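You operate a simulated robot arm through the tools that you are given. There is no shell and no other tool.

The job below is to be done with a simulated two-armed robot. You get a single attempt, and the scene is never put back.

TASK
Top up engine 75 with the orange key until its oil is in the green band.
Fine: park the spout and shut the lid after.

Only the result counts: the job must be done as asked and must still hold three seconds after the hand-in. Knocking over, shifting, dropping, spilling or breaking anything else fails it. A push-on lid holds only when it is set on centred and level and pressed home; a screw cap is set on level and turned clockwise until tight.

THE ROBOT
Two 7-joint arms with fingered hands on one trunk that stands fixed in place. Base frame: the origin is at the foot of the trunk, x ahead of it, y to its left, z up; the work surface is at about z = 800. Readings come in mm, degrees, newtons and seconds.
The left shoulder is at [200, 135, 1070], the right one opposite. Each reaches about 885 mm from its shoulder. Payload 4 kg a hand.
The tool frame of a hand sits at the grasp point between the pads (the TCP): z along the fingers, y along the line on which they close. The tips reach 25 mm beyond it. The gripper opens to 88 mm; its body begins 29 mm behind the TCP. The gripper is a hand of 4 fingers: y runs from the thumb to the fingers, the wrist lies at [-13, -106, -174] in the tool frame, and closing takes about 1.5 s.
Orientation is that of the tool frame in the base frame, as [roll, pitch, yaw] about the fixed x, y, z axes, in that order (R = Rz(yaw) Ry(pitch) Rx(roll)). With the fingers straight down and the wrist toward the robot, the tool's x, y and z point along [0, 1, 0], [1, 0, 0] and [0, 0, -1] of the base frame.

THE INTERFACE
- The arms move only by the tool arm_command. It takes "left_commands", "right_commands" or both (then of equal length, played together; a hand with none holds still); each is a list of rows, each a list of 2 entries, a list of its own where there are three numbers: the shift along the base's x, y, z in cm, then the turn, a rotation vector about the base's x, y, z in degrees. In form: [[[x, y, z], [wx, wy, wz]], ...]. A call has 1 to 20 rows; each row shifts and turns the commanded pose from where the row before left it. "left_grip" and "right_grip" are, for a hand that has rows, the gripper command, from -1 (shut) to 1 (fully open), values between in proportion, set as the call begins (left out, the last holds). A row lasts 0.2 s, in which the tool goes at most 50 mm and 8.6 degrees; a call with a longer step from one row to the next is refused whole, and so is a gripper value outside its range. A pose out of reach is approached as far as the arm can. The call stops where the force on the tool passes 90 N (or 10 N more than at its start, if that is more) or the arm is blocked; 0.2 s more then pass. Each finger travels about 153 mm/s and halts on what it meets, pressing with about 23 N; the grip force reading is that of the motor and also rises with nothing between the fingers. The clock runs only during rows and for 0.2 s after the last one: add rows that do not move to give the fingers time. It gives the time, the measured TCP pose, the force on the tool (base axes), the opening and the grip force at its end, in the units of the frame above (readings bear some noise), with the torque about the TCP (base axes, N m) and any sound that the robot's microphone picked up.
- Cameras (640 x 400 px; columns grow to the right, rows downward): "scene" is now at [140.9, -1.5, 1676.3]; the picture's right is [-0.05, -1.00, 0.00], its down [-0.69, 0.04, -0.73] and it looks along [0.73, -0.04, -0.69] (base axes); focal length 287 px, centre (320, 200). "left" rides on the left gripper at [-64, -83, -98] in its tool frame; the picture's right is [-0.62, -0.37, 0.69], its down [0.71, -0.63, 0.30] and it looks along [0.32, 0.68, 0.65] (tool axes); focal length 265 px, centre (320, 200). "right" rides on the right gripper at [64, -83, -98] in its tool frame; the picture's right is [-0.62, 0.37, -0.69], its down [-0.71, -0.63, 0.30] and it looks along [-0.32, 0.68, 0.65] (tool axes); focal length 265 px, centre (320, 200).
- grab_frame(camera): a new picture of that camera. It takes no simulated time.
- move_column(by): slides the trunk up (or, below 0, down) by that many mm; the arms and the scene camera ride with it, the base frame stays. It gives what a move gives, with no picture.
- move_fingers(index, middle, ring, thumb_bend, thumb_turn, hand): sets how far each is bent, from 0 (flat) to 1 (curled in); at 0.3 the hand is open as for a grip, at 0.7 the pads meet at the TCP. One left out holds its place. A second passes; each finger stops where it meets its share of the squeeze, and holds until it gets a number again. A gripper value or a shape takes the hand back. It gives what a move gives, with no picture; readings hold the bend of each and the force on the fingers (four entries, about 0 where the hand has none), thumb and palm. thumb_turn goes from beside the hand (0) to across from the fingers (1), as for a grip.
- hand_shape(shape, hand): the hand has 4 fingers and takes this shape, open, in about a second: jaw (thumb against the fingers, like two jaws); tri (thumb and two fingers); tip (a fingertip pinch); poke (one finger out to press); point (the index stretched); flat (the hand flat); cup (the hand cupped); fist (a fist). The gripper value then closes the fingers along that shape, each until it touches; the sizes above hold for jaw. It gives what a move gives, with no picture.
- turn_head(pan, tilt): turns the head with the scene camera to pan (to the left, within 97 degrees either way) and tilt (down, from -29 to 69), counted from straight ahead of the robot. It gives what a move gives.
- locate(camera, pixels): there is no depth. For up to 12 entries [column, row, z] of the newest picture of that camera ("zoom" is the newest enlarged one), the place [x, y] in the base frame at which the ray of that pixel passes the height z, good to about 2 mm. It takes no simulated time.
- zoom(camera, box): a new picture of the part [left, top, right, bottom] of that camera's present view, enlarged. It takes no simulated time.
- sign_off(): hands the job in; it is judged then, once.

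Leave the grippers open and the arms clear of the work at the hand-in unless told otherwise.

The tools are called after "Call:" as a command line: name --argument value ..., lists and objects as JSON in quotes. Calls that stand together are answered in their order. arm_command: Moves the arms, as the interface text tells. Its arguments: {"type":"object","properties":{"left_commands":{"type":"array"},"left_grip":{"type":"number"},"right_commands":{"type":"array"},"right_grip":{"type":"number"}},"required":[]} The other tools are called the same way: move_column (by) moves the trunk up or down; hand_shape (shape, hand) gives the hand a shape; move_fingers (index, middle, ring, thumb_bend, thumb_turn, hand) moves the fingers one by one; turn_head (pan, tilt) turns the head that bears the scene camera; grab_frame (camera) takes a picture; locate (camera, pixels) gives the place at which the rays of pixels pass given heights; zoom (camera, box) takes an enlarged picture of a part of a camera's view; sign_off () hands the job in.

At the start:

```text
time: 0.0
left_tcp_pos: [593.7, 242.5, 1430.3]
left_orientation: [-180.0, 0.1, 90.0]
left_contact_force: [0.3, 0.1, 0.0]
left_torque: [0.02, -0.03, 0.02]
left_gripper_width: 87.6
left_gripper_force: 0.0
left_shape: jaw
left_bend: [0.3, 0.3, 0.3, 0.3, 0.98]
left_finger forces: [0.0, 0.0, 0.0, 0.1, 0.0, 0.1]
right_tcp_pos: [563.0, -292.2, 1458.4]
right_orientation: [-180.0, -0.1, 90.0]
right_contact_force: [0.3, -0.8, 0.8]
right_torque: [0.02, -0.01, -0.01]
right_gripper_width: 87.8
right_gripper_force: 0.0
right_shape: jaw
right_bend: [0.3, 0.3, 0.3, 0.3, 0.98]
right_finger forces: [0.0, 0.1, 0.0, 0.0, 0.1, 0.0]
trunk travel left (down, up): [-675.0, 95.0]
head pan, tilt (commanded): [-2.9, 43.4]
```

scene: 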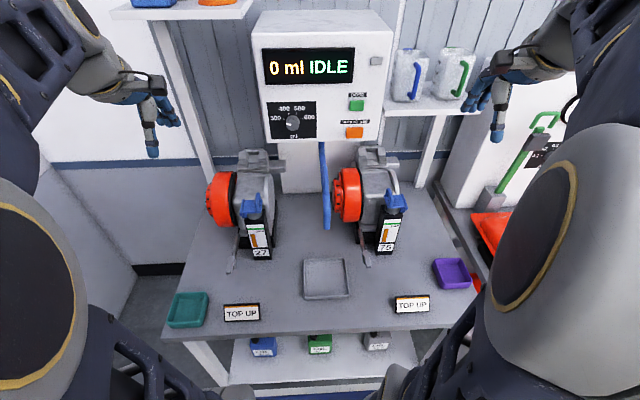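
right: 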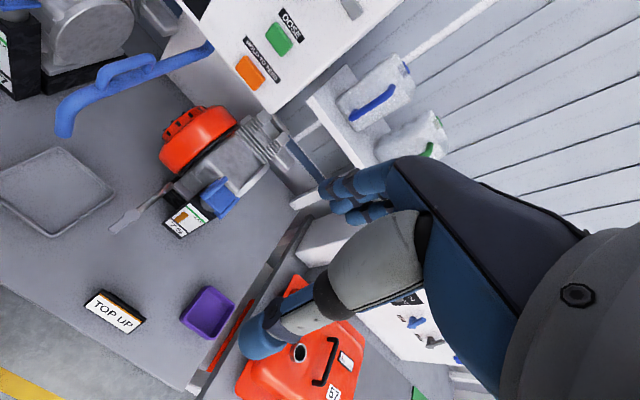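
left: 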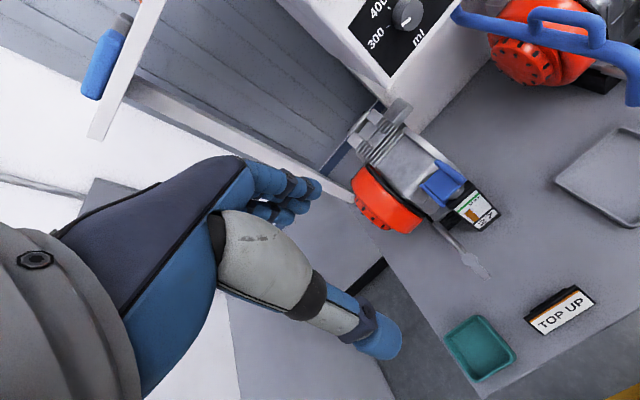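

I see two small engines, 27 on the left and 75 on the right, each with a gauge. Behind them is a dispenser reading "0 ml IDLE", with a dial, a green key, an orange key and a blue spout. I'll zoom in on the dispenser and on engine 75.

Call:
zoom --camera "scene" --box '[240, 10, 400, 150]'

Call:
zoom --camera "scene" --box '[300, 130, 430, 280]'

Call:
zoom --camera "scene" --box '[190, 130, 320, 280]'

```text
2.86 times, centred on (320, 80) of scene
```

zoom: 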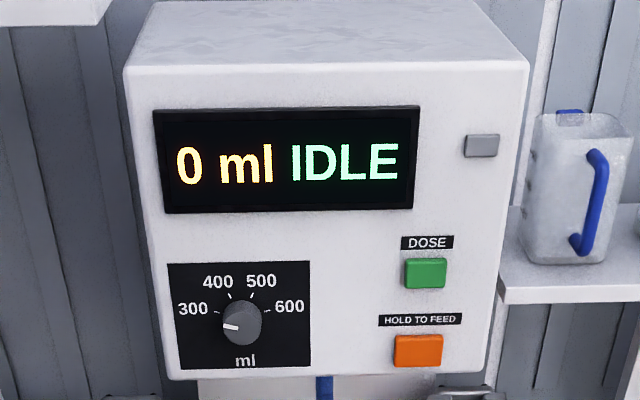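

```text
2.67 times, centred on (365, 205) of scene
```

zoom: 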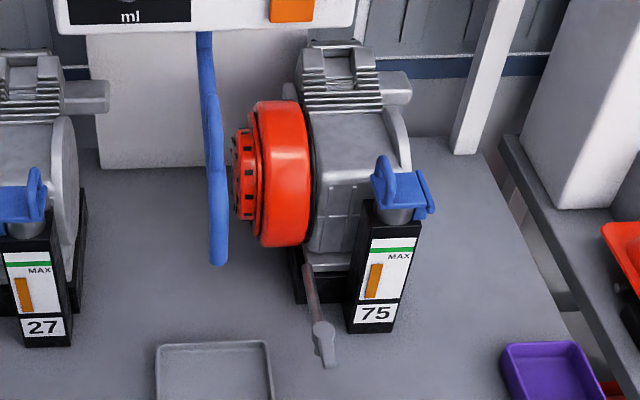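

```text
2.67 times, centred on (255, 205) of scene
```

zoom: 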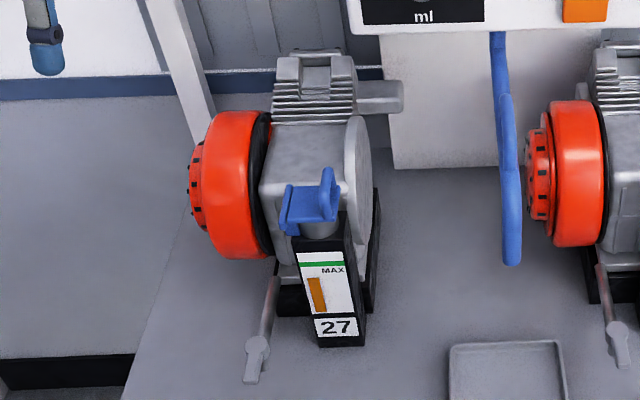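

The spout swings out from under the dispenser, and both fillers have blue flip lids. I'll zoom in with the hand cameras to see the lid and the spout.

Call:
zoom --camera "right" --box '[40, 20, 300, 240]'

Call:
zoom --camera "right" --box '[140, 140, 260, 250]'

Call:
zoom --camera "left" --box '[440, 0, 640, 120]'

Call:
zoom --camera "scene" --box '[350, 170, 430, 270]'

```text
1.82 times, centred on (170, 130) of right
```

zoom: 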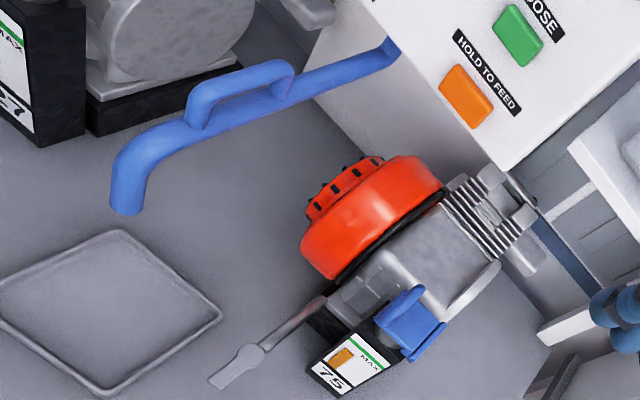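

```text
3.64 times, centred on (200, 195) of right
```

zoom: 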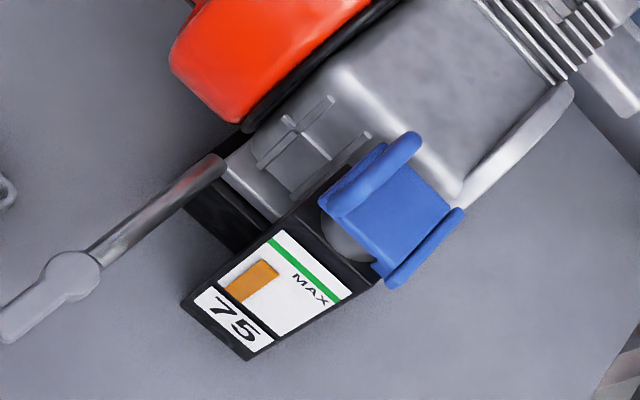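

```text
3.20 times, centred on (540, 60) of left
```

zoom: 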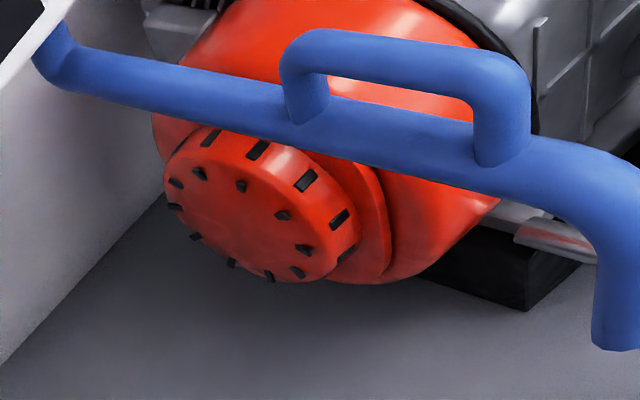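

```text
4.00 times, centred on (390, 220) of scene
```

zoom: 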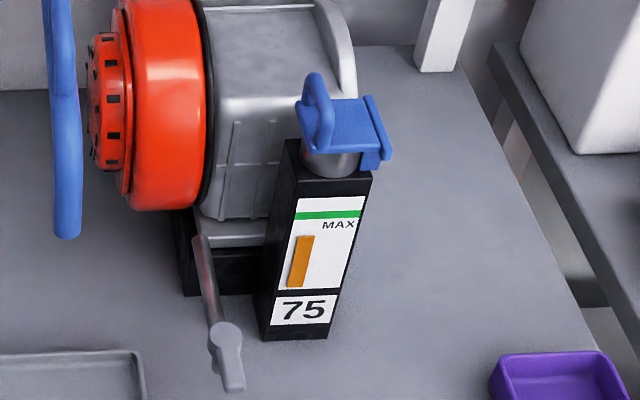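

I'll triangulate the main features by taking two heights per pixel from the scene, right and left cameras. The features are the spout tip, the lid loop, the lid neck, the orange key and the spout's loop handle.

Call:
locate --camera "scene" --pixels '[[326.8, 228, 1000], [326.8, 228, 1100], [388.3, 189.5, 1000], [388.3, 189.5, 1100], [354.3, 132.4, 1200], [354.3, 132.4, 1300], [388.5, 250, 800], [388.5, 250, 900], [326, 280, 800], [357, 105, 1200], [357, 105, 1300]]'

Call:
locate --camera "right" --pixels '[[64, 134, 1000], [64, 134, 1100], [223.4, 178.5, 1000], [223.4, 178.5, 1100], [250.8, 72.3, 1200], [250.8, 72.3, 1300], [101.3, 86, 1000], [101.3, 86, 1100], [153.5, 61.3, 1000], [153.5, 61.3, 1100]]'

Call:
locate --camera "left" --pixels '[[632, 105, 1000], [632, 105, 1100], [533.8, 10, 1000], [533.8, 10, 1100], [596, 19.4, 1000], [596, 19.4, 1100]]'

```text
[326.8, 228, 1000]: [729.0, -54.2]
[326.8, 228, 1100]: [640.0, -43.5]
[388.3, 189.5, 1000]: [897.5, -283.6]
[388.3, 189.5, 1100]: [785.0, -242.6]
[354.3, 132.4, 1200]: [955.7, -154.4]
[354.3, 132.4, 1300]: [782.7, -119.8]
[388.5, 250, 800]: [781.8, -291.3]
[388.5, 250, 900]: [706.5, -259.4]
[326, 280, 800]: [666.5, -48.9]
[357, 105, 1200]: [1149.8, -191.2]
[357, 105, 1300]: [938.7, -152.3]
```

```text
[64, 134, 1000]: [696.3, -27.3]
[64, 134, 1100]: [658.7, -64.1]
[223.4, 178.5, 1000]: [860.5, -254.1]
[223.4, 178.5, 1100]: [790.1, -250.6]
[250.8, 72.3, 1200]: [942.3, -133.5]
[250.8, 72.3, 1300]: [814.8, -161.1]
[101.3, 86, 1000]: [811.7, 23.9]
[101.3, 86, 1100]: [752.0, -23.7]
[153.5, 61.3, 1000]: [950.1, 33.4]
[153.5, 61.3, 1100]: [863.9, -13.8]
```

```text
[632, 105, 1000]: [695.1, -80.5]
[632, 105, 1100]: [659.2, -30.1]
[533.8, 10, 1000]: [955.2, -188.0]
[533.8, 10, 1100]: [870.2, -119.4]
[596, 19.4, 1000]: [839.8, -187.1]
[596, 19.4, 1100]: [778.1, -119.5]
```

From these rays:
- spout tip: about (676, -49, 1056)
- top of the loop handle on the spout: about x 715–790, y -58, z 1185
- lid loop of engine 75: about (799, -249, 1088)
- orange "HOLD TO FEED" key: about (905, -143, 1230)

Next I'll bring the right hand down in front of engine 75, clear of everything, so its camera can view the lid up close.

Call:
arm_command --right_commands '[[[0, 1.5, -4.3], [0, 0, 0]], [[0, 1.5, -4.3], [0, 0, 0]], [[0, 1.5, -4.3], [0, 0, 0]], [[0, 1.5, -4.3], [0, 0, 0]], [[0, 1.5, -4.3], [0, 0, 0]], [[0, 1.7, -4.3], [0, 0, 0]]]'

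Call:
grab_frame --camera "right"

Call:
grab_frame --camera "scene"

```text
time: 1.4
left_tcp_pos: [592.6, 241.8, 1430.3]
left_orientation: [179.9, 0.0, 90.0]
left_contact_force: [0.2, 0.0, 0.9]
left_torque: [0.02, -0.01, 0.0]
left_gripper_width: 87.7
left_gripper_force: 0.0
left_shape: jaw
left_bend: [0.3, 0.3, 0.3, 0.3, 0.98]
left_finger forces: [0.0, 0.1, 0.0, 0.0, 0.0, 0.0]
right_tcp_pos: [561.9, -199.4, 1200.1]
right_orientation: [180.0, 0.1, 89.9]
right_contact_force: [-0.2, 0.2, 0.6]
right_torque: [0.01, -0.03, -0.01]
right_gripper_width: 87.5
right_gripper_force: 0.1
right_shape: jaw
right_bend: [0.3, 0.3, 0.3, 0.3, 0.98]
right_finger forces: [0.1, 0.1, 0.0, 0.0, 0.0, 0.0]
trunk travel left (down, up): [-675.0, 95.0]
head pan, tilt (commanded): [-2.9, 43.4]
```

```text
taken
```

right: 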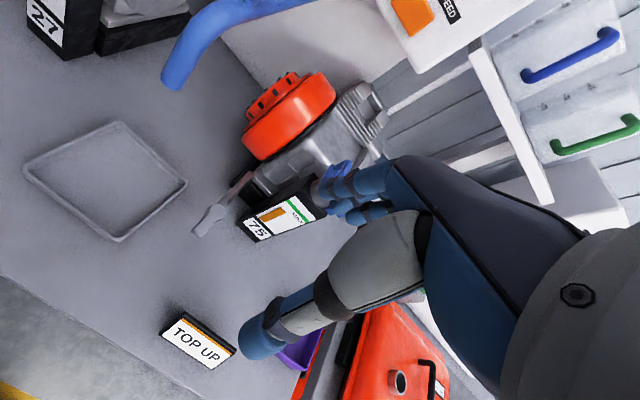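

```text
taken
```

scene: 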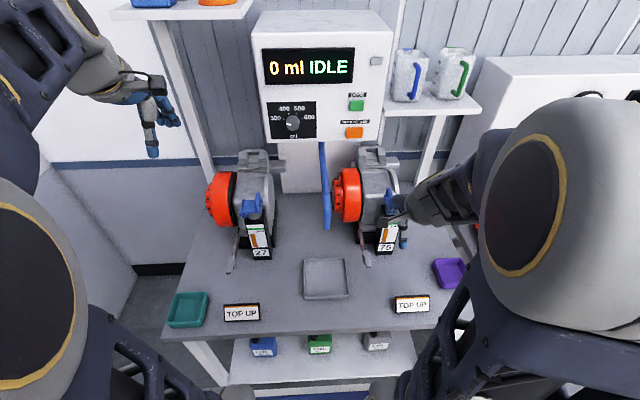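

My own fingers cover the lid in that view. I'll shift the right hand 12 cm to the right and slightly up so the lid falls in the open part of the picture.

Call:
arm_command --right_commands '[[[0.5, -4, 1], [0, 0, 0]], [[0.5, -4, 1], [0, 0, 0]], [[0.5, -4, 1], [0, 0, 0]]]'

Call:
grab_frame --camera "right"

```text
time: 2.2
left_tcp_pos: [592.4, 244.1, 1429.4]
left_orientation: [180.0, -0.1, 90.1]
left_contact_force: [-0.1, -0.8, 0.8]
left_torque: [0.0, -0.01, -0.02]
left_gripper_width: 87.4
left_gripper_force: 0.1
left_shape: jaw
left_bend: [0.3, 0.3, 0.3, 0.3, 0.98]
left_finger forces: [0.1, 0.0, 0.0, 0.0, 0.1, 0.1]
right_tcp_pos: [577.2, -319.6, 1233.1]
right_orientation: [-180.0, 0.0, 90.0]
right_contact_force: [-0.1, 0.5, 0.5]
right_torque: [0.02, 0.02, -0.02]
right_gripper_width: 87.5
right_gripper_force: 0.1
right_shape: jaw
right_bend: [0.3, 0.3, 0.3, 0.3, 0.98]
right_finger forces: [0.0, 0.1, 0.0, 0.0, 0.0, 0.0]
trunk travel left (down, up): [-675.0, 95.0]
head pan, tilt (commanded): [-2.9, 43.4]
```

```text
taken
```

right: 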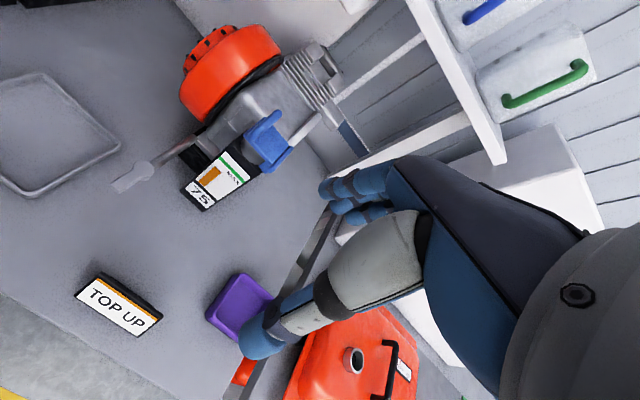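

The lid now shows at about (265, 142) in the right view. I'll zoom in on it and on the gauge.

Call:
zoom --camera "right" --box '[220, 95, 320, 185]'

Call:
zoom --camera "right" --box '[170, 140, 270, 220]'

Call:
zoom --camera "scene" --box '[360, 170, 420, 210]'

```text
4.44 times, centred on (270, 140) of right
```

zoom: 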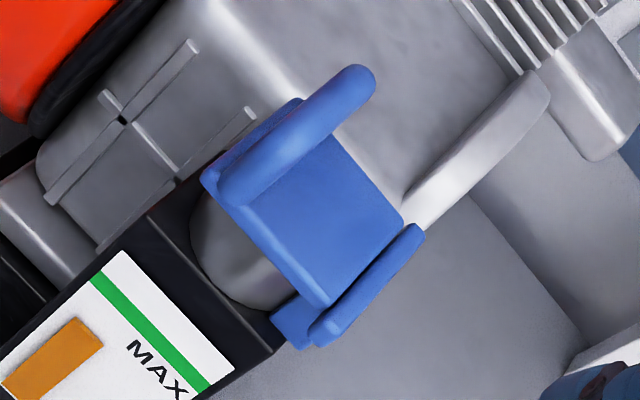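

```text
5.00 times, centred on (220, 180) of right
```

zoom: 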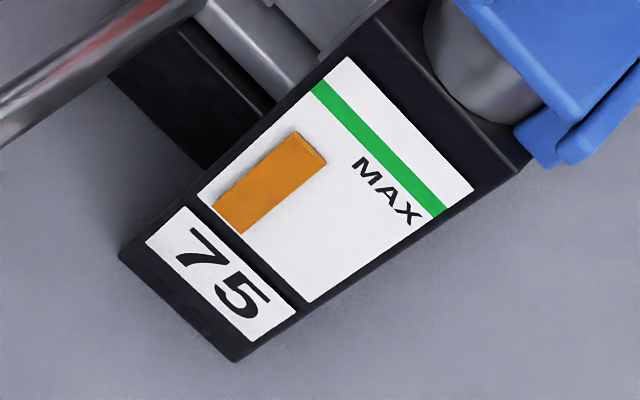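

```text
10.00 times, centred on (390, 190) of scene
```

zoom: 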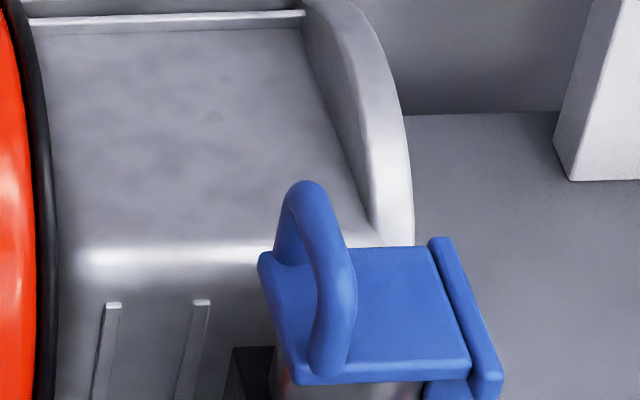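

The lid has an arch running front to back along its left edge, and its hinge runs along its right side. Pushing the arch to the right (-y) should tip it open. I'll triangulate the lid corners and the hinge from both views.

Call:
locate --camera "right" --pixels '[[248.6, 138.9, 1050], [248.6, 138.9, 1100], [271.1, 162.5, 1050], [271.1, 162.5, 1100], [288, 145.6, 1050], [288, 145.6, 1100], [244.1, 136.6, 1050], [244.1, 136.6, 1100], [264.4, 117.5, 1050], [264.4, 117.5, 1100], [271.1, 170.4, 1050], [271.1, 170.4, 1100]]'

Call:
locate --camera "scene" --pixels '[[390.5, 207.5, 1050], [390.5, 207.5, 1100], [405, 207, 1050], [405, 207, 1100], [401, 194.5, 1050], [401, 194.5, 1100], [388, 207.5, 1050], [388, 207.5, 1100], [384.2, 196.2, 1050], [384.2, 196.2, 1100], [407, 209.5, 1050], [407, 209.5, 1100]]'

```text
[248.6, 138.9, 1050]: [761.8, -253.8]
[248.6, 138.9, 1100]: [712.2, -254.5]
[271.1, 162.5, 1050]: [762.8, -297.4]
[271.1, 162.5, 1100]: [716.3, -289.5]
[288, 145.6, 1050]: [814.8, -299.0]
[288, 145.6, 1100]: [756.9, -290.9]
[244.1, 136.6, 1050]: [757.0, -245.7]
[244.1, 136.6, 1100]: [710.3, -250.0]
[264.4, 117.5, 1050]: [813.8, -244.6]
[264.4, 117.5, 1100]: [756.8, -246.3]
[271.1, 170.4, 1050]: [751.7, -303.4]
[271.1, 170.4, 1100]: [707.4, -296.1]
```

```text
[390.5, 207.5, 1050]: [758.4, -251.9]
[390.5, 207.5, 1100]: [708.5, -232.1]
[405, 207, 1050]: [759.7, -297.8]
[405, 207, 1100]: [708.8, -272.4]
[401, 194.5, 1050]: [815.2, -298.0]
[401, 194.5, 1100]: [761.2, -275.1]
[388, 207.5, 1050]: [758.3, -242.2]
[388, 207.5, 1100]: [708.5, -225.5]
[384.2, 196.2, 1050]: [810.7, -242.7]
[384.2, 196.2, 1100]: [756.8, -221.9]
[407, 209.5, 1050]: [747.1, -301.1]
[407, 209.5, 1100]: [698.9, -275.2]
```

Both views agree on these positions:
- lid plate: about x 757–813, y -243 to -298, top at z 1050
- hinge: along y about -303
- arch peak: about z 1088

Next I'll lower and turn the left hand so its camera sees the spout and the underside of the dispenser. At the same time the right hand takes the poke shape so I can see its finger.

Call:
arm_command --left_commands '[[[-0.5, -2, -3.8], [0, 0, -8]], [[-0.5, -2, -3.8], [0, 0, -8]], [[-0.5, -2, -3.8], [0, 0, -8]], [[-0.5, -2, -3.8], [0, 0, -8]], [[-0.5, -2, -3.8], [0, 0, -8]], [[-0.5, -2, -3.8], [0, 0, -8]]]'

Call:
hand_shape --hand "right" --shape "poke"

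Call:
grab_frame --camera "left"

Call:
grab_frame --camera "right"

```text
time: 3.6
left_tcp_pos: [560.5, 123.3, 1204.9]
left_orientation: [179.9, 0.0, 41.9]
left_contact_force: [-0.5, 0.4, 0.0]
left_torque: [0.02, 0.02, 0.03]
left_gripper_width: 87.3
left_gripper_force: 0.1
left_shape: jaw
left_bend: [0.3, 0.3, 0.3, 0.3, 0.98]
left_finger forces: [0.0, 0.1, 0.0, 0.2, 0.0, 0.0]
right_tcp_pos: [578.1, -319.3, 1232.7]
right_orientation: [179.9, 0.0, 90.0]
right_contact_force: [-0.2, -0.2, 0.5]
right_torque: [-0.02, 0.01, 0.02]
right_gripper_width: 87.4
right_gripper_force: 0.0
right_shape: jaw
right_bend: [0.3, 0.3, 0.3, 0.3, 0.98]
right_finger forces: [0.0, 0.0, 0.0, 0.0, 0.1, 0.1]
trunk travel left (down, up): [-675.0, 95.0]
head pan, tilt (commanded): [-2.9, 43.4]
```

```text
time: 4.5
left_tcp_pos: [559.6, 125.0, 1204.0]
left_orientation: [-179.9, 0.0, 42.1]
left_contact_force: [-0.6, 0.4, -0.5]
left_torque: [0.03, -0.02, -0.02]
left_gripper_width: 87.5
left_gripper_force: 0.1
left_shape: jaw
left_bend: [0.3, 0.3, 0.3, 0.3, 0.98]
left_finger forces: [0.1, 0.0, 0.1, 0.1, 0.0, 0.1]
right_tcp_pos: [575.9, -319.8, 1232.9]
right_orientation: [180.0, 0.0, 90.1]
right_contact_force: [-0.1, -0.4, 0.4]
right_torque: [-0.02, -0.01, 0.0]
right_gripper_width: 0.0
right_gripper_force: 0.0
right_shape: poke
right_bend: [0.7, 0.7, 0.99, 1.0, 1.0]
right_finger forces: [0.1, 0.0, 0.1, 0.0, 0.0, 0.1]
trunk travel left (down, up): [-675.0, 95.0]
head pan, tilt (commanded): [-2.9, 43.4]
```

```text
taken
```

left: 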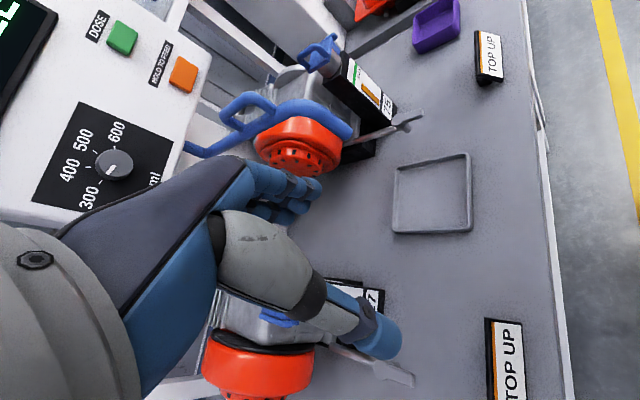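

```text
taken
```

right: 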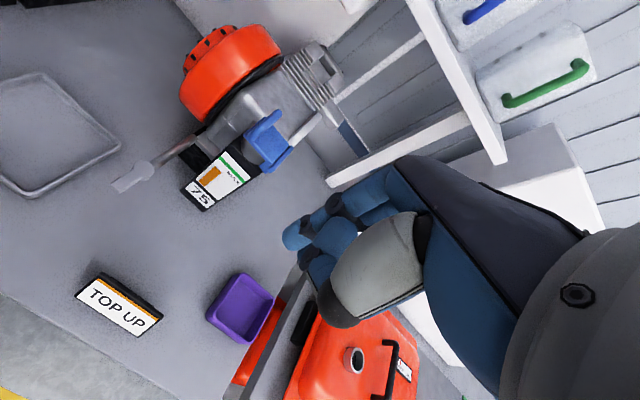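

Zooming in on the spout in the left view and on the poke-shaped right hand.

Call:
zoom --camera "left" --box '[170, 20, 430, 190]'

Call:
zoom --camera "right" --box '[260, 150, 460, 340]'

Call:
zoom --camera "scene" --box '[370, 160, 500, 260]'

```text
2.35 times, centred on (300, 105) of left
```

zoom: 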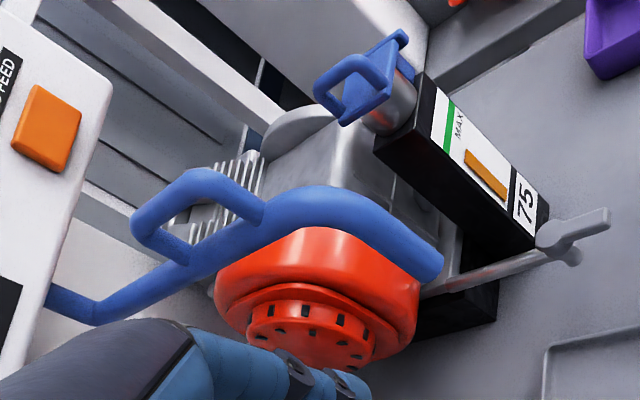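

```text
2.11 times, centred on (360, 245) of right
```

zoom: 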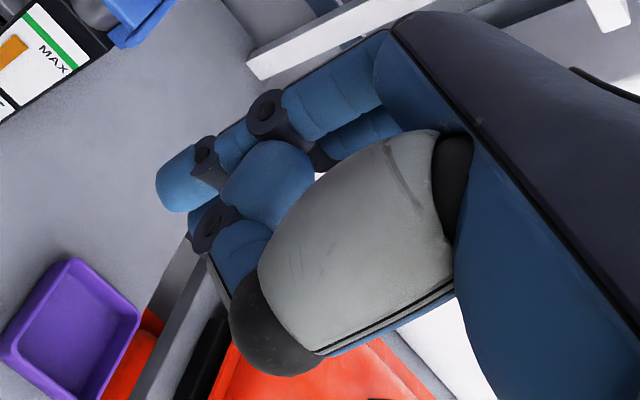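

```text
4.00 times, centred on (435, 210) of scene
```

zoom: 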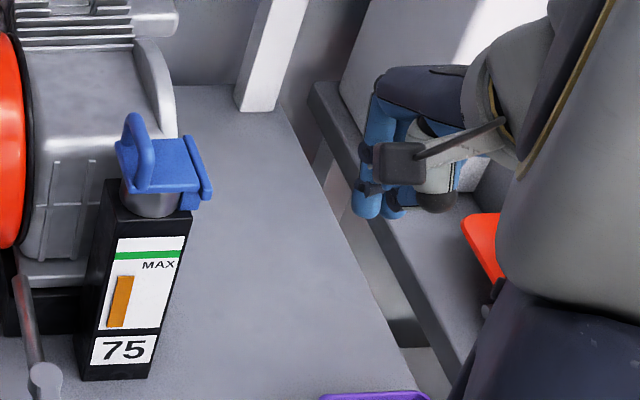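

The index finger is the lowest one. I'll locate its tip at pixel (291, 243) in the right view, at the expected tip height, to get its sideways offset from the TCP.

Call:
locate --camera "right" --pixels '[[291, 243, 1208], [291, 243, 1200], [291, 243, 1190], [297, 254, 1208]]'

Call:
locate --camera "scene" --pixels '[[435, 211, 1200], [435, 211, 1210], [427, 214, 1200], [427, 214, 1210]]'

```text
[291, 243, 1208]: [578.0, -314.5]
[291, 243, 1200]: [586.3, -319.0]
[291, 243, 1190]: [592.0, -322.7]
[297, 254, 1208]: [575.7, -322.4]
```

```text
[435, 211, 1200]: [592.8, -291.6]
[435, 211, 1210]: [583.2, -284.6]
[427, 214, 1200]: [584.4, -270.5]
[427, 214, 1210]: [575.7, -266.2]
```

I used the wrong scene pixel. I also see both index and middle bent to 0.7, so two fingers are out. I'll curl the middle one as well so only the index sticks out, then look again.

Call:
move_fingers --hand "right" --index 0.7 --middle 1.0 --ring 1.0 --thumb_bend 1.0

Call:
zoom --camera "right" --box '[260, 150, 460, 340]'

Call:
zoom --camera "scene" --box '[420, 180, 490, 230]'

Call:
zoom --camera "left" --box '[200, 0, 440, 160]'

```text
time: 5.5
left_tcp_pos: [561.3, 124.0, 1204.4]
left_orientation: [180.0, 0.1, 42.0]
left_contact_force: [0.4, 0.2, 0.9]
left_torque: [0.01, -0.02, -0.02]
left_gripper_width: 87.6
left_gripper_force: 0.0
left_shape: jaw
left_bend: [0.3, 0.3, 0.3, 0.3, 0.98]
left_finger forces: [0.0, 0.1, 0.0, 0.0, 0.1, 0.0]
right_tcp_pos: [577.5, -318.9, 1232.4]
right_orientation: [-180.0, 0.0, 90.1]
right_contact_force: [0.0, 0.3, 0.0]
right_torque: [0.01, 0.01, -0.03]
right_gripper_width: 16.3
right_gripper_force: 0.0
right_shape: fingers
right_bend: [0.36, 1.0, 1.0, 1.0, 1.0]
right_finger forces: [0.1, 0.0, 0.1, 0.1, 0.0, 0.1]
trunk travel left (down, up): [-675.0, 95.0]
head pan, tilt (commanded): [-2.9, 43.4]
```

```text
2.11 times, centred on (360, 245) of right
```

zoom: 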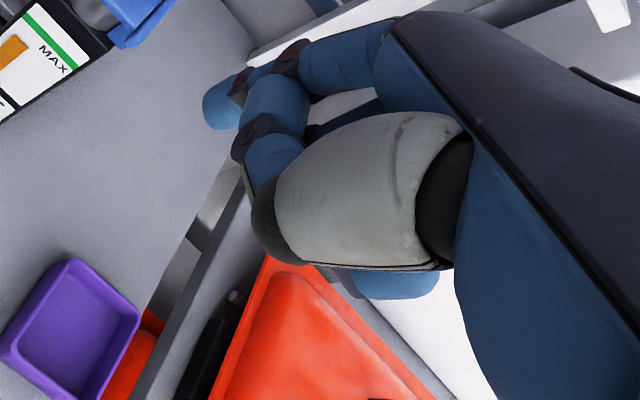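

```text
8.00 times, centred on (455, 205) of scene
```

zoom: 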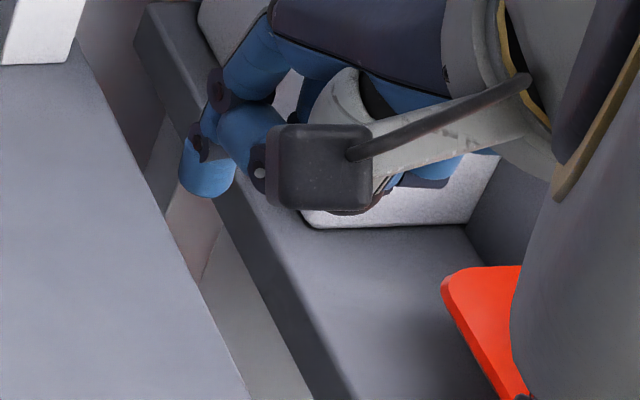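

```text
2.50 times, centred on (320, 80) of left
```

zoom: 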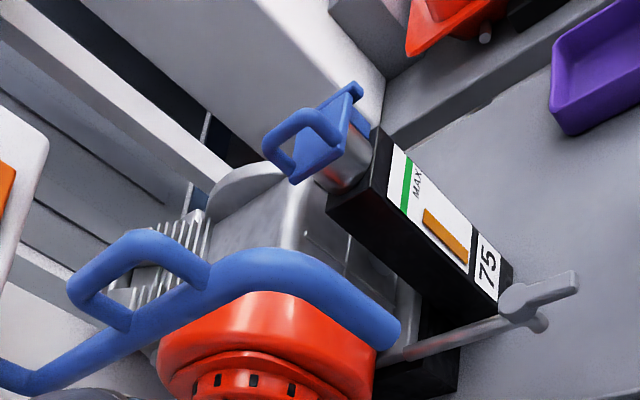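

The index halted at 0.36, which is an odd shape. I'll try the "tip" shape, a fingertip pinch, because pinching the arch would be more controlled. Then I'll look at it.

Call:
hand_shape --hand "right" --shape "tip"

Call:
grab_frame --camera "right"

Call:
zoom --camera "scene" --box '[420, 180, 490, 230]'

```text
time: 6.4
left_tcp_pos: [560.3, 124.4, 1203.5]
left_orientation: [-180.0, 0.0, 41.9]
left_contact_force: [-0.1, -0.2, 0.0]
left_torque: [-0.01, -0.01, 0.01]
left_gripper_width: 87.6
left_gripper_force: 0.2
left_shape: jaw
left_bend: [0.3, 0.3, 0.3, 0.3, 0.98]
left_finger forces: [0.0, 0.1, 0.0, 0.0, 0.0, 0.0]
right_tcp_pos: [576.7, -319.2, 1232.9]
right_orientation: [-179.9, 0.0, 90.0]
right_contact_force: [-0.2, -0.5, -0.1]
right_torque: [0.03, 0.0, -0.04]
right_gripper_width: 87.6
right_gripper_force: 0.1
right_shape: tip
right_bend: [0.3, 0.98, 0.99, 0.3, 0.98]
right_finger forces: [0.1, 0.0, 0.0, 0.0, 0.1, 0.0]
trunk travel left (down, up): [-675.0, 95.0]
head pan, tilt (commanded): [-2.9, 43.4]
```

```text
taken
```

right: 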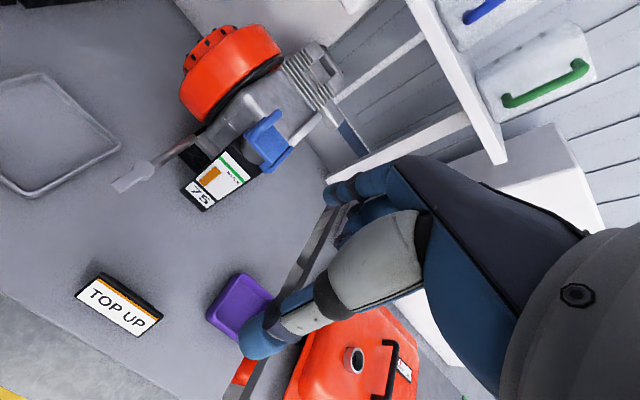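

```text
8.00 times, centred on (455, 205) of scene
```

zoom: 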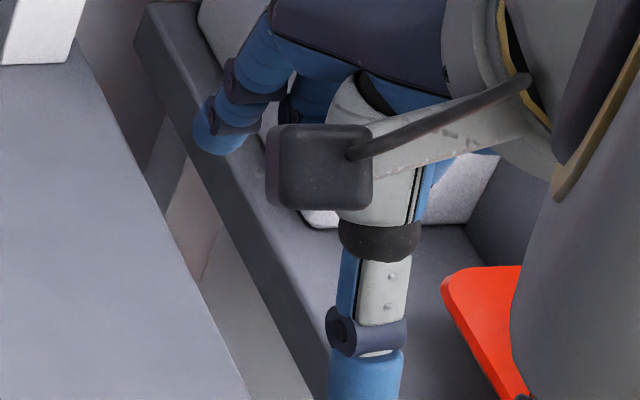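

The tip shape shows only thumb and index open, facing each other. I'll locate the thumb tip at scene pixel (461, 229) and the index tip at (441, 198) to check their sideways positions.

Call:
locate --camera "scene" --pixels '[[460.6, 229, 1220], [460.6, 229, 1205], [441, 198, 1220], [441, 198, 1205]]'

Call:
locate --camera "right" --pixels '[[258, 340, 1220], [258, 340, 1205], [335, 193, 1220], [335, 193, 1205]]'

```text
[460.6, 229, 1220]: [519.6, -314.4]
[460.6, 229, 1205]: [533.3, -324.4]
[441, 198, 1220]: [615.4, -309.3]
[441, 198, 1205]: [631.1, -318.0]
```

```text
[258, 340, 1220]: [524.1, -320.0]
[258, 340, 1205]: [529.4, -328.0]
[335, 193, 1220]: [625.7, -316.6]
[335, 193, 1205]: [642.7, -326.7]
```

Thumb and index both lie in the TCP plane, so the pinch is centred. Next I'll check how close the engine block's front top edge is behind the lid, using scene pixel (376, 196) and right pixels along the bright edge. I'll also check the far foot of the arch.

Call:
locate --camera "scene" --pixels '[[376, 195.7, 1000], [376, 195.7, 1050], [386.5, 196, 1052], [388.5, 188.5, 1088], [391, 193, 1088]]'

Call:
locate --camera "right" --pixels '[[255, 106, 1000], [255, 106, 1050], [279, 111.9, 1088], [279, 111.9, 1070], [262, 114, 1000], [262, 114, 1050]]'

Call:
zoom --camera "right" --box '[215, 70, 335, 160]'

```text
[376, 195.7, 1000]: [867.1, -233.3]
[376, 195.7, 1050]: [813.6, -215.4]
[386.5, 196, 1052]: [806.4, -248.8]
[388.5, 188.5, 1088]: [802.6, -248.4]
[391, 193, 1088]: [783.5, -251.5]
```

```text
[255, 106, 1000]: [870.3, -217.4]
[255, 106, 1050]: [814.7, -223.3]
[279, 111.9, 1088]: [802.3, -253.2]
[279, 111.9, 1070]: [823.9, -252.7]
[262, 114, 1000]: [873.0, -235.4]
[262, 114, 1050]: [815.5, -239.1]
```

```text
4.44 times, centred on (275, 115) of right
```

zoom: 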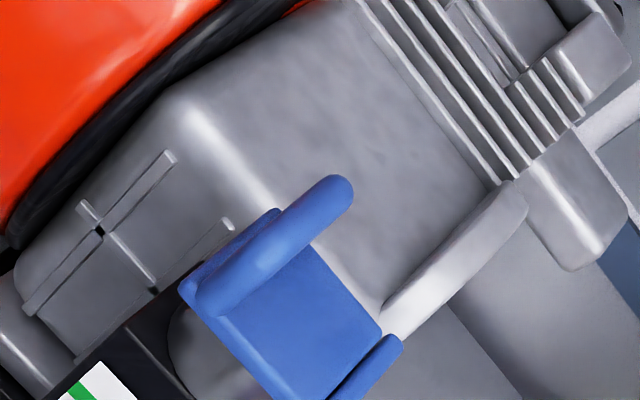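

I'll match the block's bright front-left top corner, at scene (365.5, 195.8) and right (245.7, 93.6), to get its height.

Call:
locate --camera "scene" --pixels '[[365.5, 195.8, 1000], [365.5, 195.8, 1050], [365.5, 195.8, 1100]]'

Call:
locate --camera "right" --pixels '[[245.7, 93.6, 1000], [245.7, 93.6, 1050], [245.7, 93.6, 1100]]'

Call:
zoom --camera "scene" --box '[325, 140, 425, 220]'

```text
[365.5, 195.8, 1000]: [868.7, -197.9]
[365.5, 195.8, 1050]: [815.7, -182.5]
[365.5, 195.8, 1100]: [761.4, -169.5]
```

```text
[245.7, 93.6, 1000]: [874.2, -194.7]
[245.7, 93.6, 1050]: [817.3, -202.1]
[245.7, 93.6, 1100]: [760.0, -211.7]
```

```text
5.00 times, centred on (375, 180) of scene
```

zoom: 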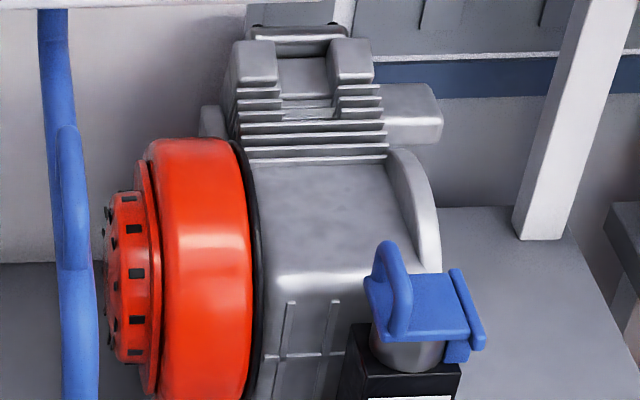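

The block's top edge comes out near z 1007 at x 865, which is below and behind the lid, so there is room for the index behind the arch. The plan is to pinch the arch front to back with the hand vertical and carry it along the hinge arc.

First I move the right hand to above the lid, at about (785, -252, 1150).

Call:
arm_command --right_commands '[[[4.16, 1.34, -1], [0, 0, 0]], [[4.16, 1.34, -1], [0, 0, 0]], [[4.16, 1.34, -2], [0, 0, 0]], [[4.16, 1.34, -2], [0, 0, 0]], [[4.16, 1.34, -2], [0, 0, 0]], [[0, 0, 0], [0, 0, 0]]]'

Call:
grab_frame --camera "right"

Call:
grab_frame --camera "left"

Call:
grab_frame --camera "scene"

```text
time: 7.8
left_tcp_pos: [559.8, 123.0, 1203.9]
left_orientation: [179.9, 0.1, 41.9]
left_contact_force: [0.5, 0.3, -0.1]
left_torque: [0.02, 0.01, 0.01]
left_gripper_width: 87.8
left_gripper_force: 0.1
left_shape: jaw
left_bend: [0.3, 0.3, 0.3, 0.3, 0.98]
left_finger forces: [0.0, 0.0, 0.1, 0.0, 0.0, 0.0]
right_tcp_pos: [786.6, -252.2, 1153.3]
right_orientation: [180.0, 0.0, 89.9]
right_contact_force: [-0.8, -1.3, -1.1]
right_torque: [0.01, 0.04, -0.02]
right_gripper_width: 88.0
right_gripper_force: 0.1
right_shape: tip
right_bend: [0.3, 0.98, 0.99, 0.3, 0.98]
right_finger forces: [0.1, 0.0, 0.0, 0.1, 0.1, 0.1]
trunk travel left (down, up): [-675.0, 95.0]
head pan, tilt (commanded): [-2.9, 43.4]
```

```text
taken
```

right: 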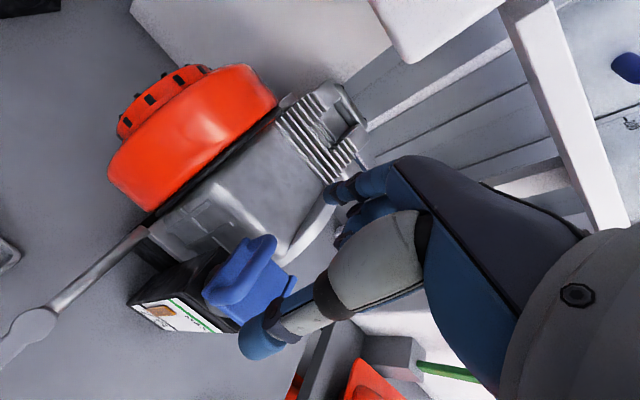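

```text
taken
```

left: 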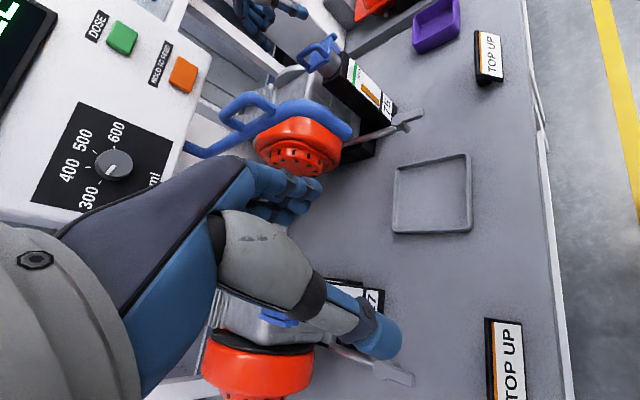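

```text
taken
```

scene: 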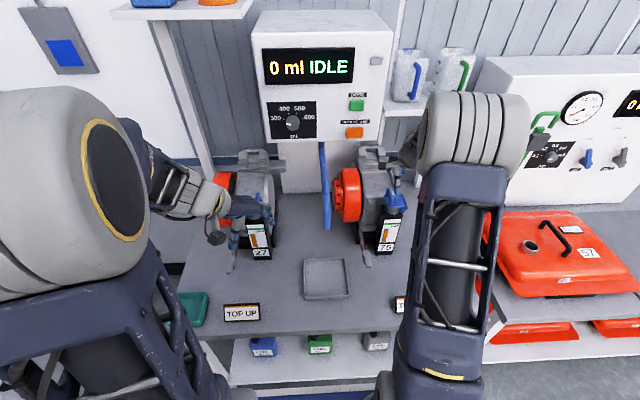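

The right hand hovers over the lid. I'll shift the left hand right and back a little so its camera watches the lid, and lower the right hand straight down to just above grasp height (TCP z about 1100).

Call:
arm_command --left_commands '[[[-1, -3, 1], [0, 0, 0]], [[-1, -3, 1], [0, 0, 0]], [[-1, -3, 1], [0, 0, 0]]]' --right_commands '[[[0, 0, -1.8], [0, 0, 0]], [[0, 0, -1.8], [0, 0, 0]], [[0, 0, -1.8], [0, 0, 0]]]'

Call:
grab_frame --camera "left"

Call:
grab_frame --camera "right"

```text
time: 8.6
left_tcp_pos: [531.6, 34.5, 1233.2]
left_orientation: [-180.0, 0.0, 42.0]
left_contact_force: [0.7, 0.1, 0.9]
left_torque: [-0.03, -0.03, 0.01]
left_gripper_width: 87.6
left_gripper_force: 0.2
left_shape: jaw
left_bend: [0.3, 0.3, 0.3, 0.3, 0.98]
left_finger forces: [0.0, 0.0, 0.0, 0.0, 0.1, 0.0]
right_tcp_pos: [786.2, -251.7, 1097.6]
right_orientation: [180.0, 0.0, 90.0]
right_contact_force: [-0.4, 0.2, -0.4]
right_torque: [-0.02, -0.01, 0.0]
right_gripper_width: 87.7
right_gripper_force: 0.1
right_shape: tip
right_bend: [0.3, 0.98, 0.99, 0.3, 0.98]
right_finger forces: [0.1, 0.0, 0.0, 0.0, 0.0, 0.1]
trunk travel left (down, up): [-675.0, 95.0]
head pan, tilt (commanded): [-2.9, 43.4]
```

```text
taken
```

left: 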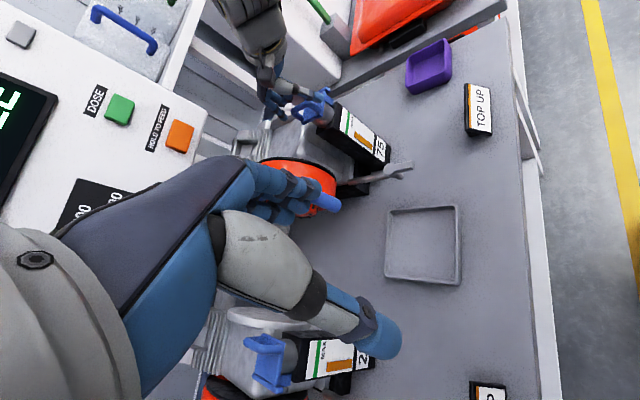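

```text
taken
```

right: 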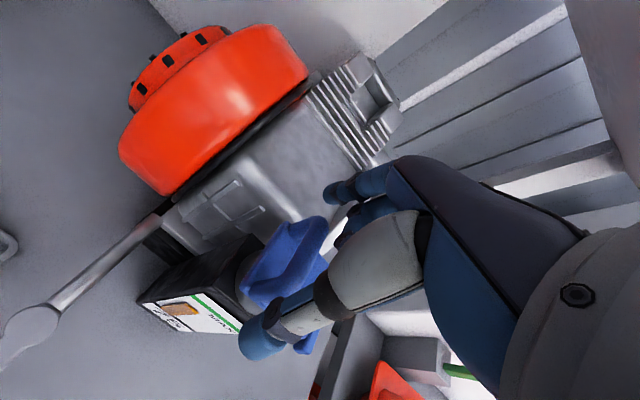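

I'll zoom in on both views to check the alignment before descending further.

Call:
zoom --camera "right" --box '[220, 160, 380, 370]'

Call:
zoom --camera "left" --box '[210, 30, 410, 170]'

Call:
zoom --camera "scene" --box '[360, 150, 430, 220]'

```text
1.90 times, centred on (300, 265) of right
```

zoom: 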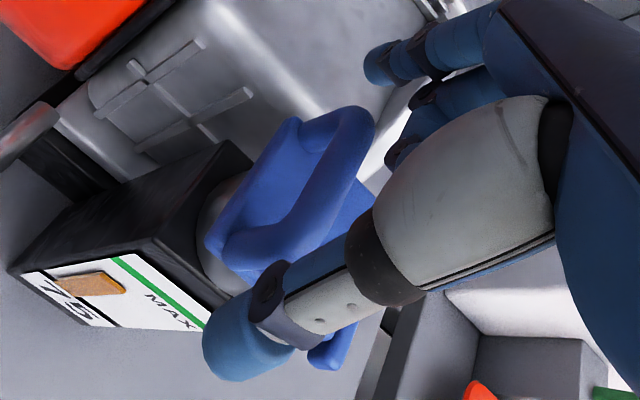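

```text
2.86 times, centred on (310, 100) of left
```

zoom: 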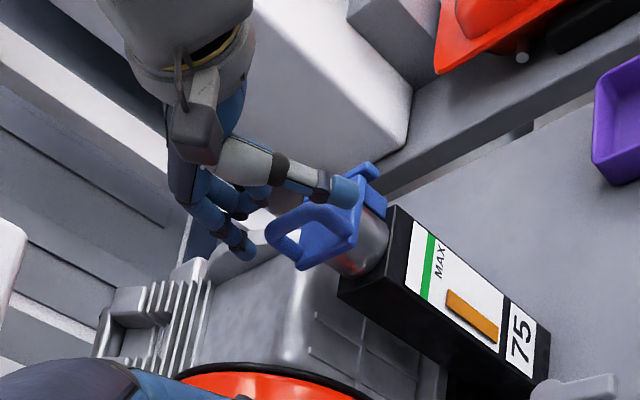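

```text
5.71 times, centred on (395, 185) of scene
```

zoom: 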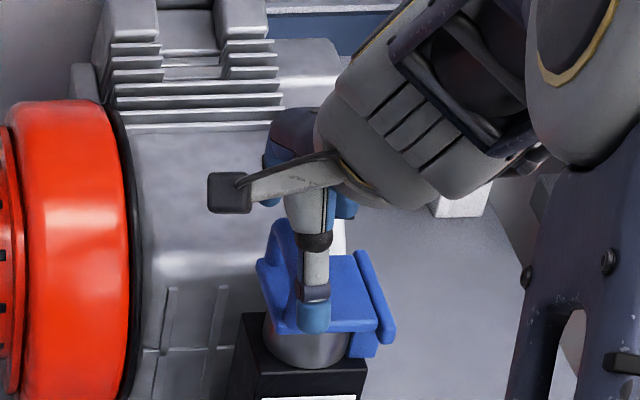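

Checking the arch's top bar position from this close view (right pixels around (305, 249) and (322, 222)).

Call:
locate --camera "right" --pixels '[[305, 249, 1086], [318, 228, 1086], [325, 242, 1097], [258, 344, 1075], [331.6, 196.6, 1080]]'

```text
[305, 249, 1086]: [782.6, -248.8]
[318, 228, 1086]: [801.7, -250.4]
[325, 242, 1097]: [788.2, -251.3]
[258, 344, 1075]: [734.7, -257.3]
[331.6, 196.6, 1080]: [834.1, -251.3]
```

The arch bar is at y about -250 and the fingers line up with it, with the thumb at x 735 and the index at x 834. I'll descend 2.1 cm and nudge 0.2 cm left, then close the pinch.

Call:
arm_command --right_commands '[[[0, 0.1, -1], [0, 0, 0]], [[0, 0.1, -1.1], [0, 0, 0]]]'

Call:
zoom --camera "right" --box '[220, 160, 380, 370]'

Call:
zoom --camera "left" --box '[210, 30, 410, 170]'

```text
time: 9.2
left_tcp_pos: [530.3, 31.1, 1232.4]
left_orientation: [180.0, 0.0, 42.1]
left_contact_force: [0.0, -0.2, -0.4]
left_torque: [0.04, 0.0, 0.0]
left_gripper_width: 87.5
left_gripper_force: 0.1
left_shape: jaw
left_bend: [0.3, 0.3, 0.3, 0.3, 0.98]
left_finger forces: [0.0, 0.0, 0.0, 0.0, 0.0, 0.1]
right_tcp_pos: [785.7, -254.8, 1079.5]
right_orientation: [179.6, 0.3, 89.6]
right_contact_force: [1.7, -10.8, 14.9]
right_torque: [0.05, -0.13, -0.08]
right_gripper_width: 87.7
right_gripper_force: 0.1
right_shape: tip
right_bend: [0.3, 0.99, 0.99, 0.3, 0.98]
right_finger forces: [0.0, 16.9, 0.0, 0.0, 0.1, 0.1]
trunk travel left (down, up): [-675.0, 95.0]
head pan, tilt (commanded): [-2.9, 43.4]
```

```text
1.90 times, centred on (300, 265) of right
```

zoom: 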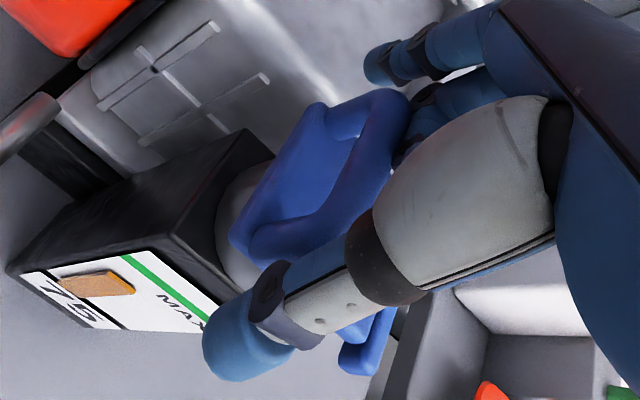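

```text
2.86 times, centred on (310, 100) of left
```

zoom: 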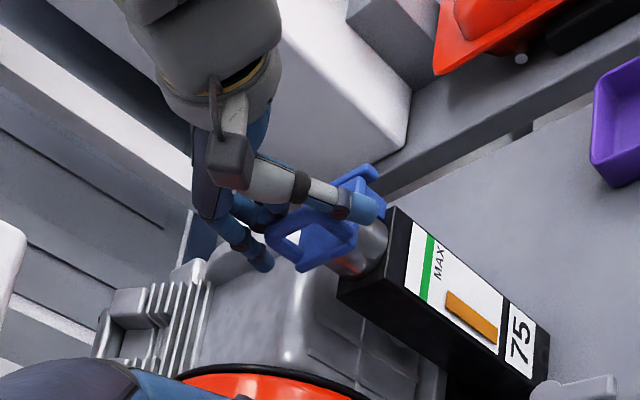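

The middle finger, curled at the palm, touched the arch with 17 N, so that shape gets in the way. I'll back up 4 cm and go to the jaw shape with all fingers open. Then I'll close only the index and thumb, leaving the middle and ring open behind the lid.

Call:
arm_command --right_commands '[[[0, -0.2, 2], [0, 0, 0]], [[0, -0.2, 2.1], [0, 0, 0]]]'

Call:
hand_shape --hand "right" --shape "jaw"

Call:
zoom --camera "right" --box '[200, 140, 420, 370]'

Call:
zoom --camera "left" --box '[210, 30, 410, 170]'

```text
time: 9.8
left_tcp_pos: [531.4, 32.8, 1233.2]
left_orientation: [179.9, 0.0, 42.0]
left_contact_force: [0.5, -0.3, 0.0]
left_torque: [-0.01, 0.03, -0.04]
left_gripper_width: 87.7
left_gripper_force: 0.1
left_shape: jaw
left_bend: [0.3, 0.3, 0.3, 0.3, 0.98]
left_finger forces: [0.0, 0.1, 0.1, 0.0, 0.0, 0.0]
right_tcp_pos: [785.7, -253.4, 1115.5]
right_orientation: [-179.9, -0.1, 90.1]
right_contact_force: [-0.1, 0.3, -1.1]
right_torque: [-0.03, -0.03, -0.01]
right_gripper_width: 87.8
right_gripper_force: 0.1
right_shape: tip
right_bend: [0.3, 0.98, 0.99, 0.3, 0.98]
right_finger forces: [0.0, 0.0, 0.0, 0.0, 0.0, 0.1]
trunk travel left (down, up): [-675.0, 95.0]
head pan, tilt (commanded): [-2.9, 43.4]
```

```text
time: 10.7
left_tcp_pos: [531.1, 32.7, 1232.1]
left_orientation: [-180.0, 0.0, 42.0]
left_contact_force: [0.3, 0.5, -0.5]
left_torque: [0.0, -0.02, -0.01]
left_gripper_width: 87.4
left_gripper_force: 0.0
left_shape: jaw
left_bend: [0.3, 0.3, 0.3, 0.3, 0.98]
left_finger forces: [0.1, 0.1, 0.1, 0.0, 0.0, 0.0]
right_tcp_pos: [787.5, -254.4, 1115.7]
right_orientation: [180.0, 0.0, 90.0]
right_contact_force: [0.5, 0.2, -0.4]
right_torque: [0.0, 0.02, 0.0]
right_gripper_width: 87.7
right_gripper_force: 0.1
right_shape: jaw
right_bend: [0.3, 0.3, 0.3, 0.3, 0.98]
right_finger forces: [0.0, 0.0, 0.0, 0.1, 0.1, 0.1]
trunk travel left (down, up): [-675.0, 95.0]
head pan, tilt (commanded): [-2.9, 43.4]
```

```text
1.74 times, centred on (310, 255) of right
```

zoom: 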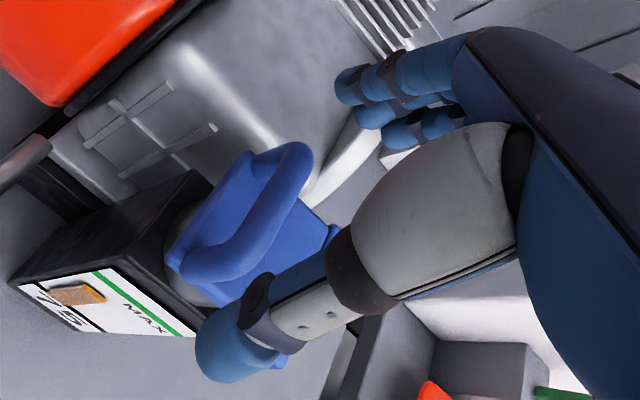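

```text
2.86 times, centred on (310, 100) of left
```

zoom: 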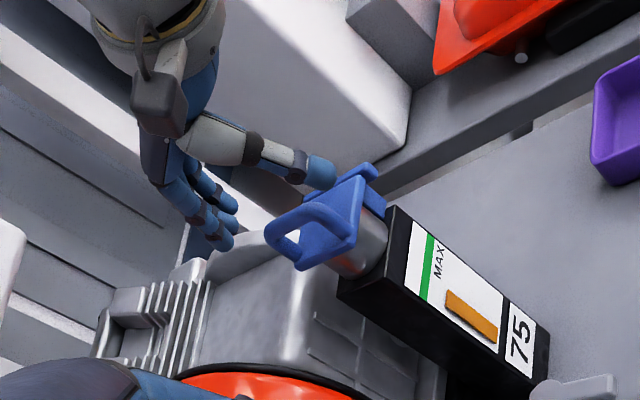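

I'll locate the three fingertips to learn their sideways positions.

Call:
locate --camera "right" --pixels '[[324, 189, 1097], [336, 206, 1097], [352, 220, 1097], [248, 340, 1095]]'

```text
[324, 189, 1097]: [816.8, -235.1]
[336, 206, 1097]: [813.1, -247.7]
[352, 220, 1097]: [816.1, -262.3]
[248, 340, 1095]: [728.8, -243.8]
```

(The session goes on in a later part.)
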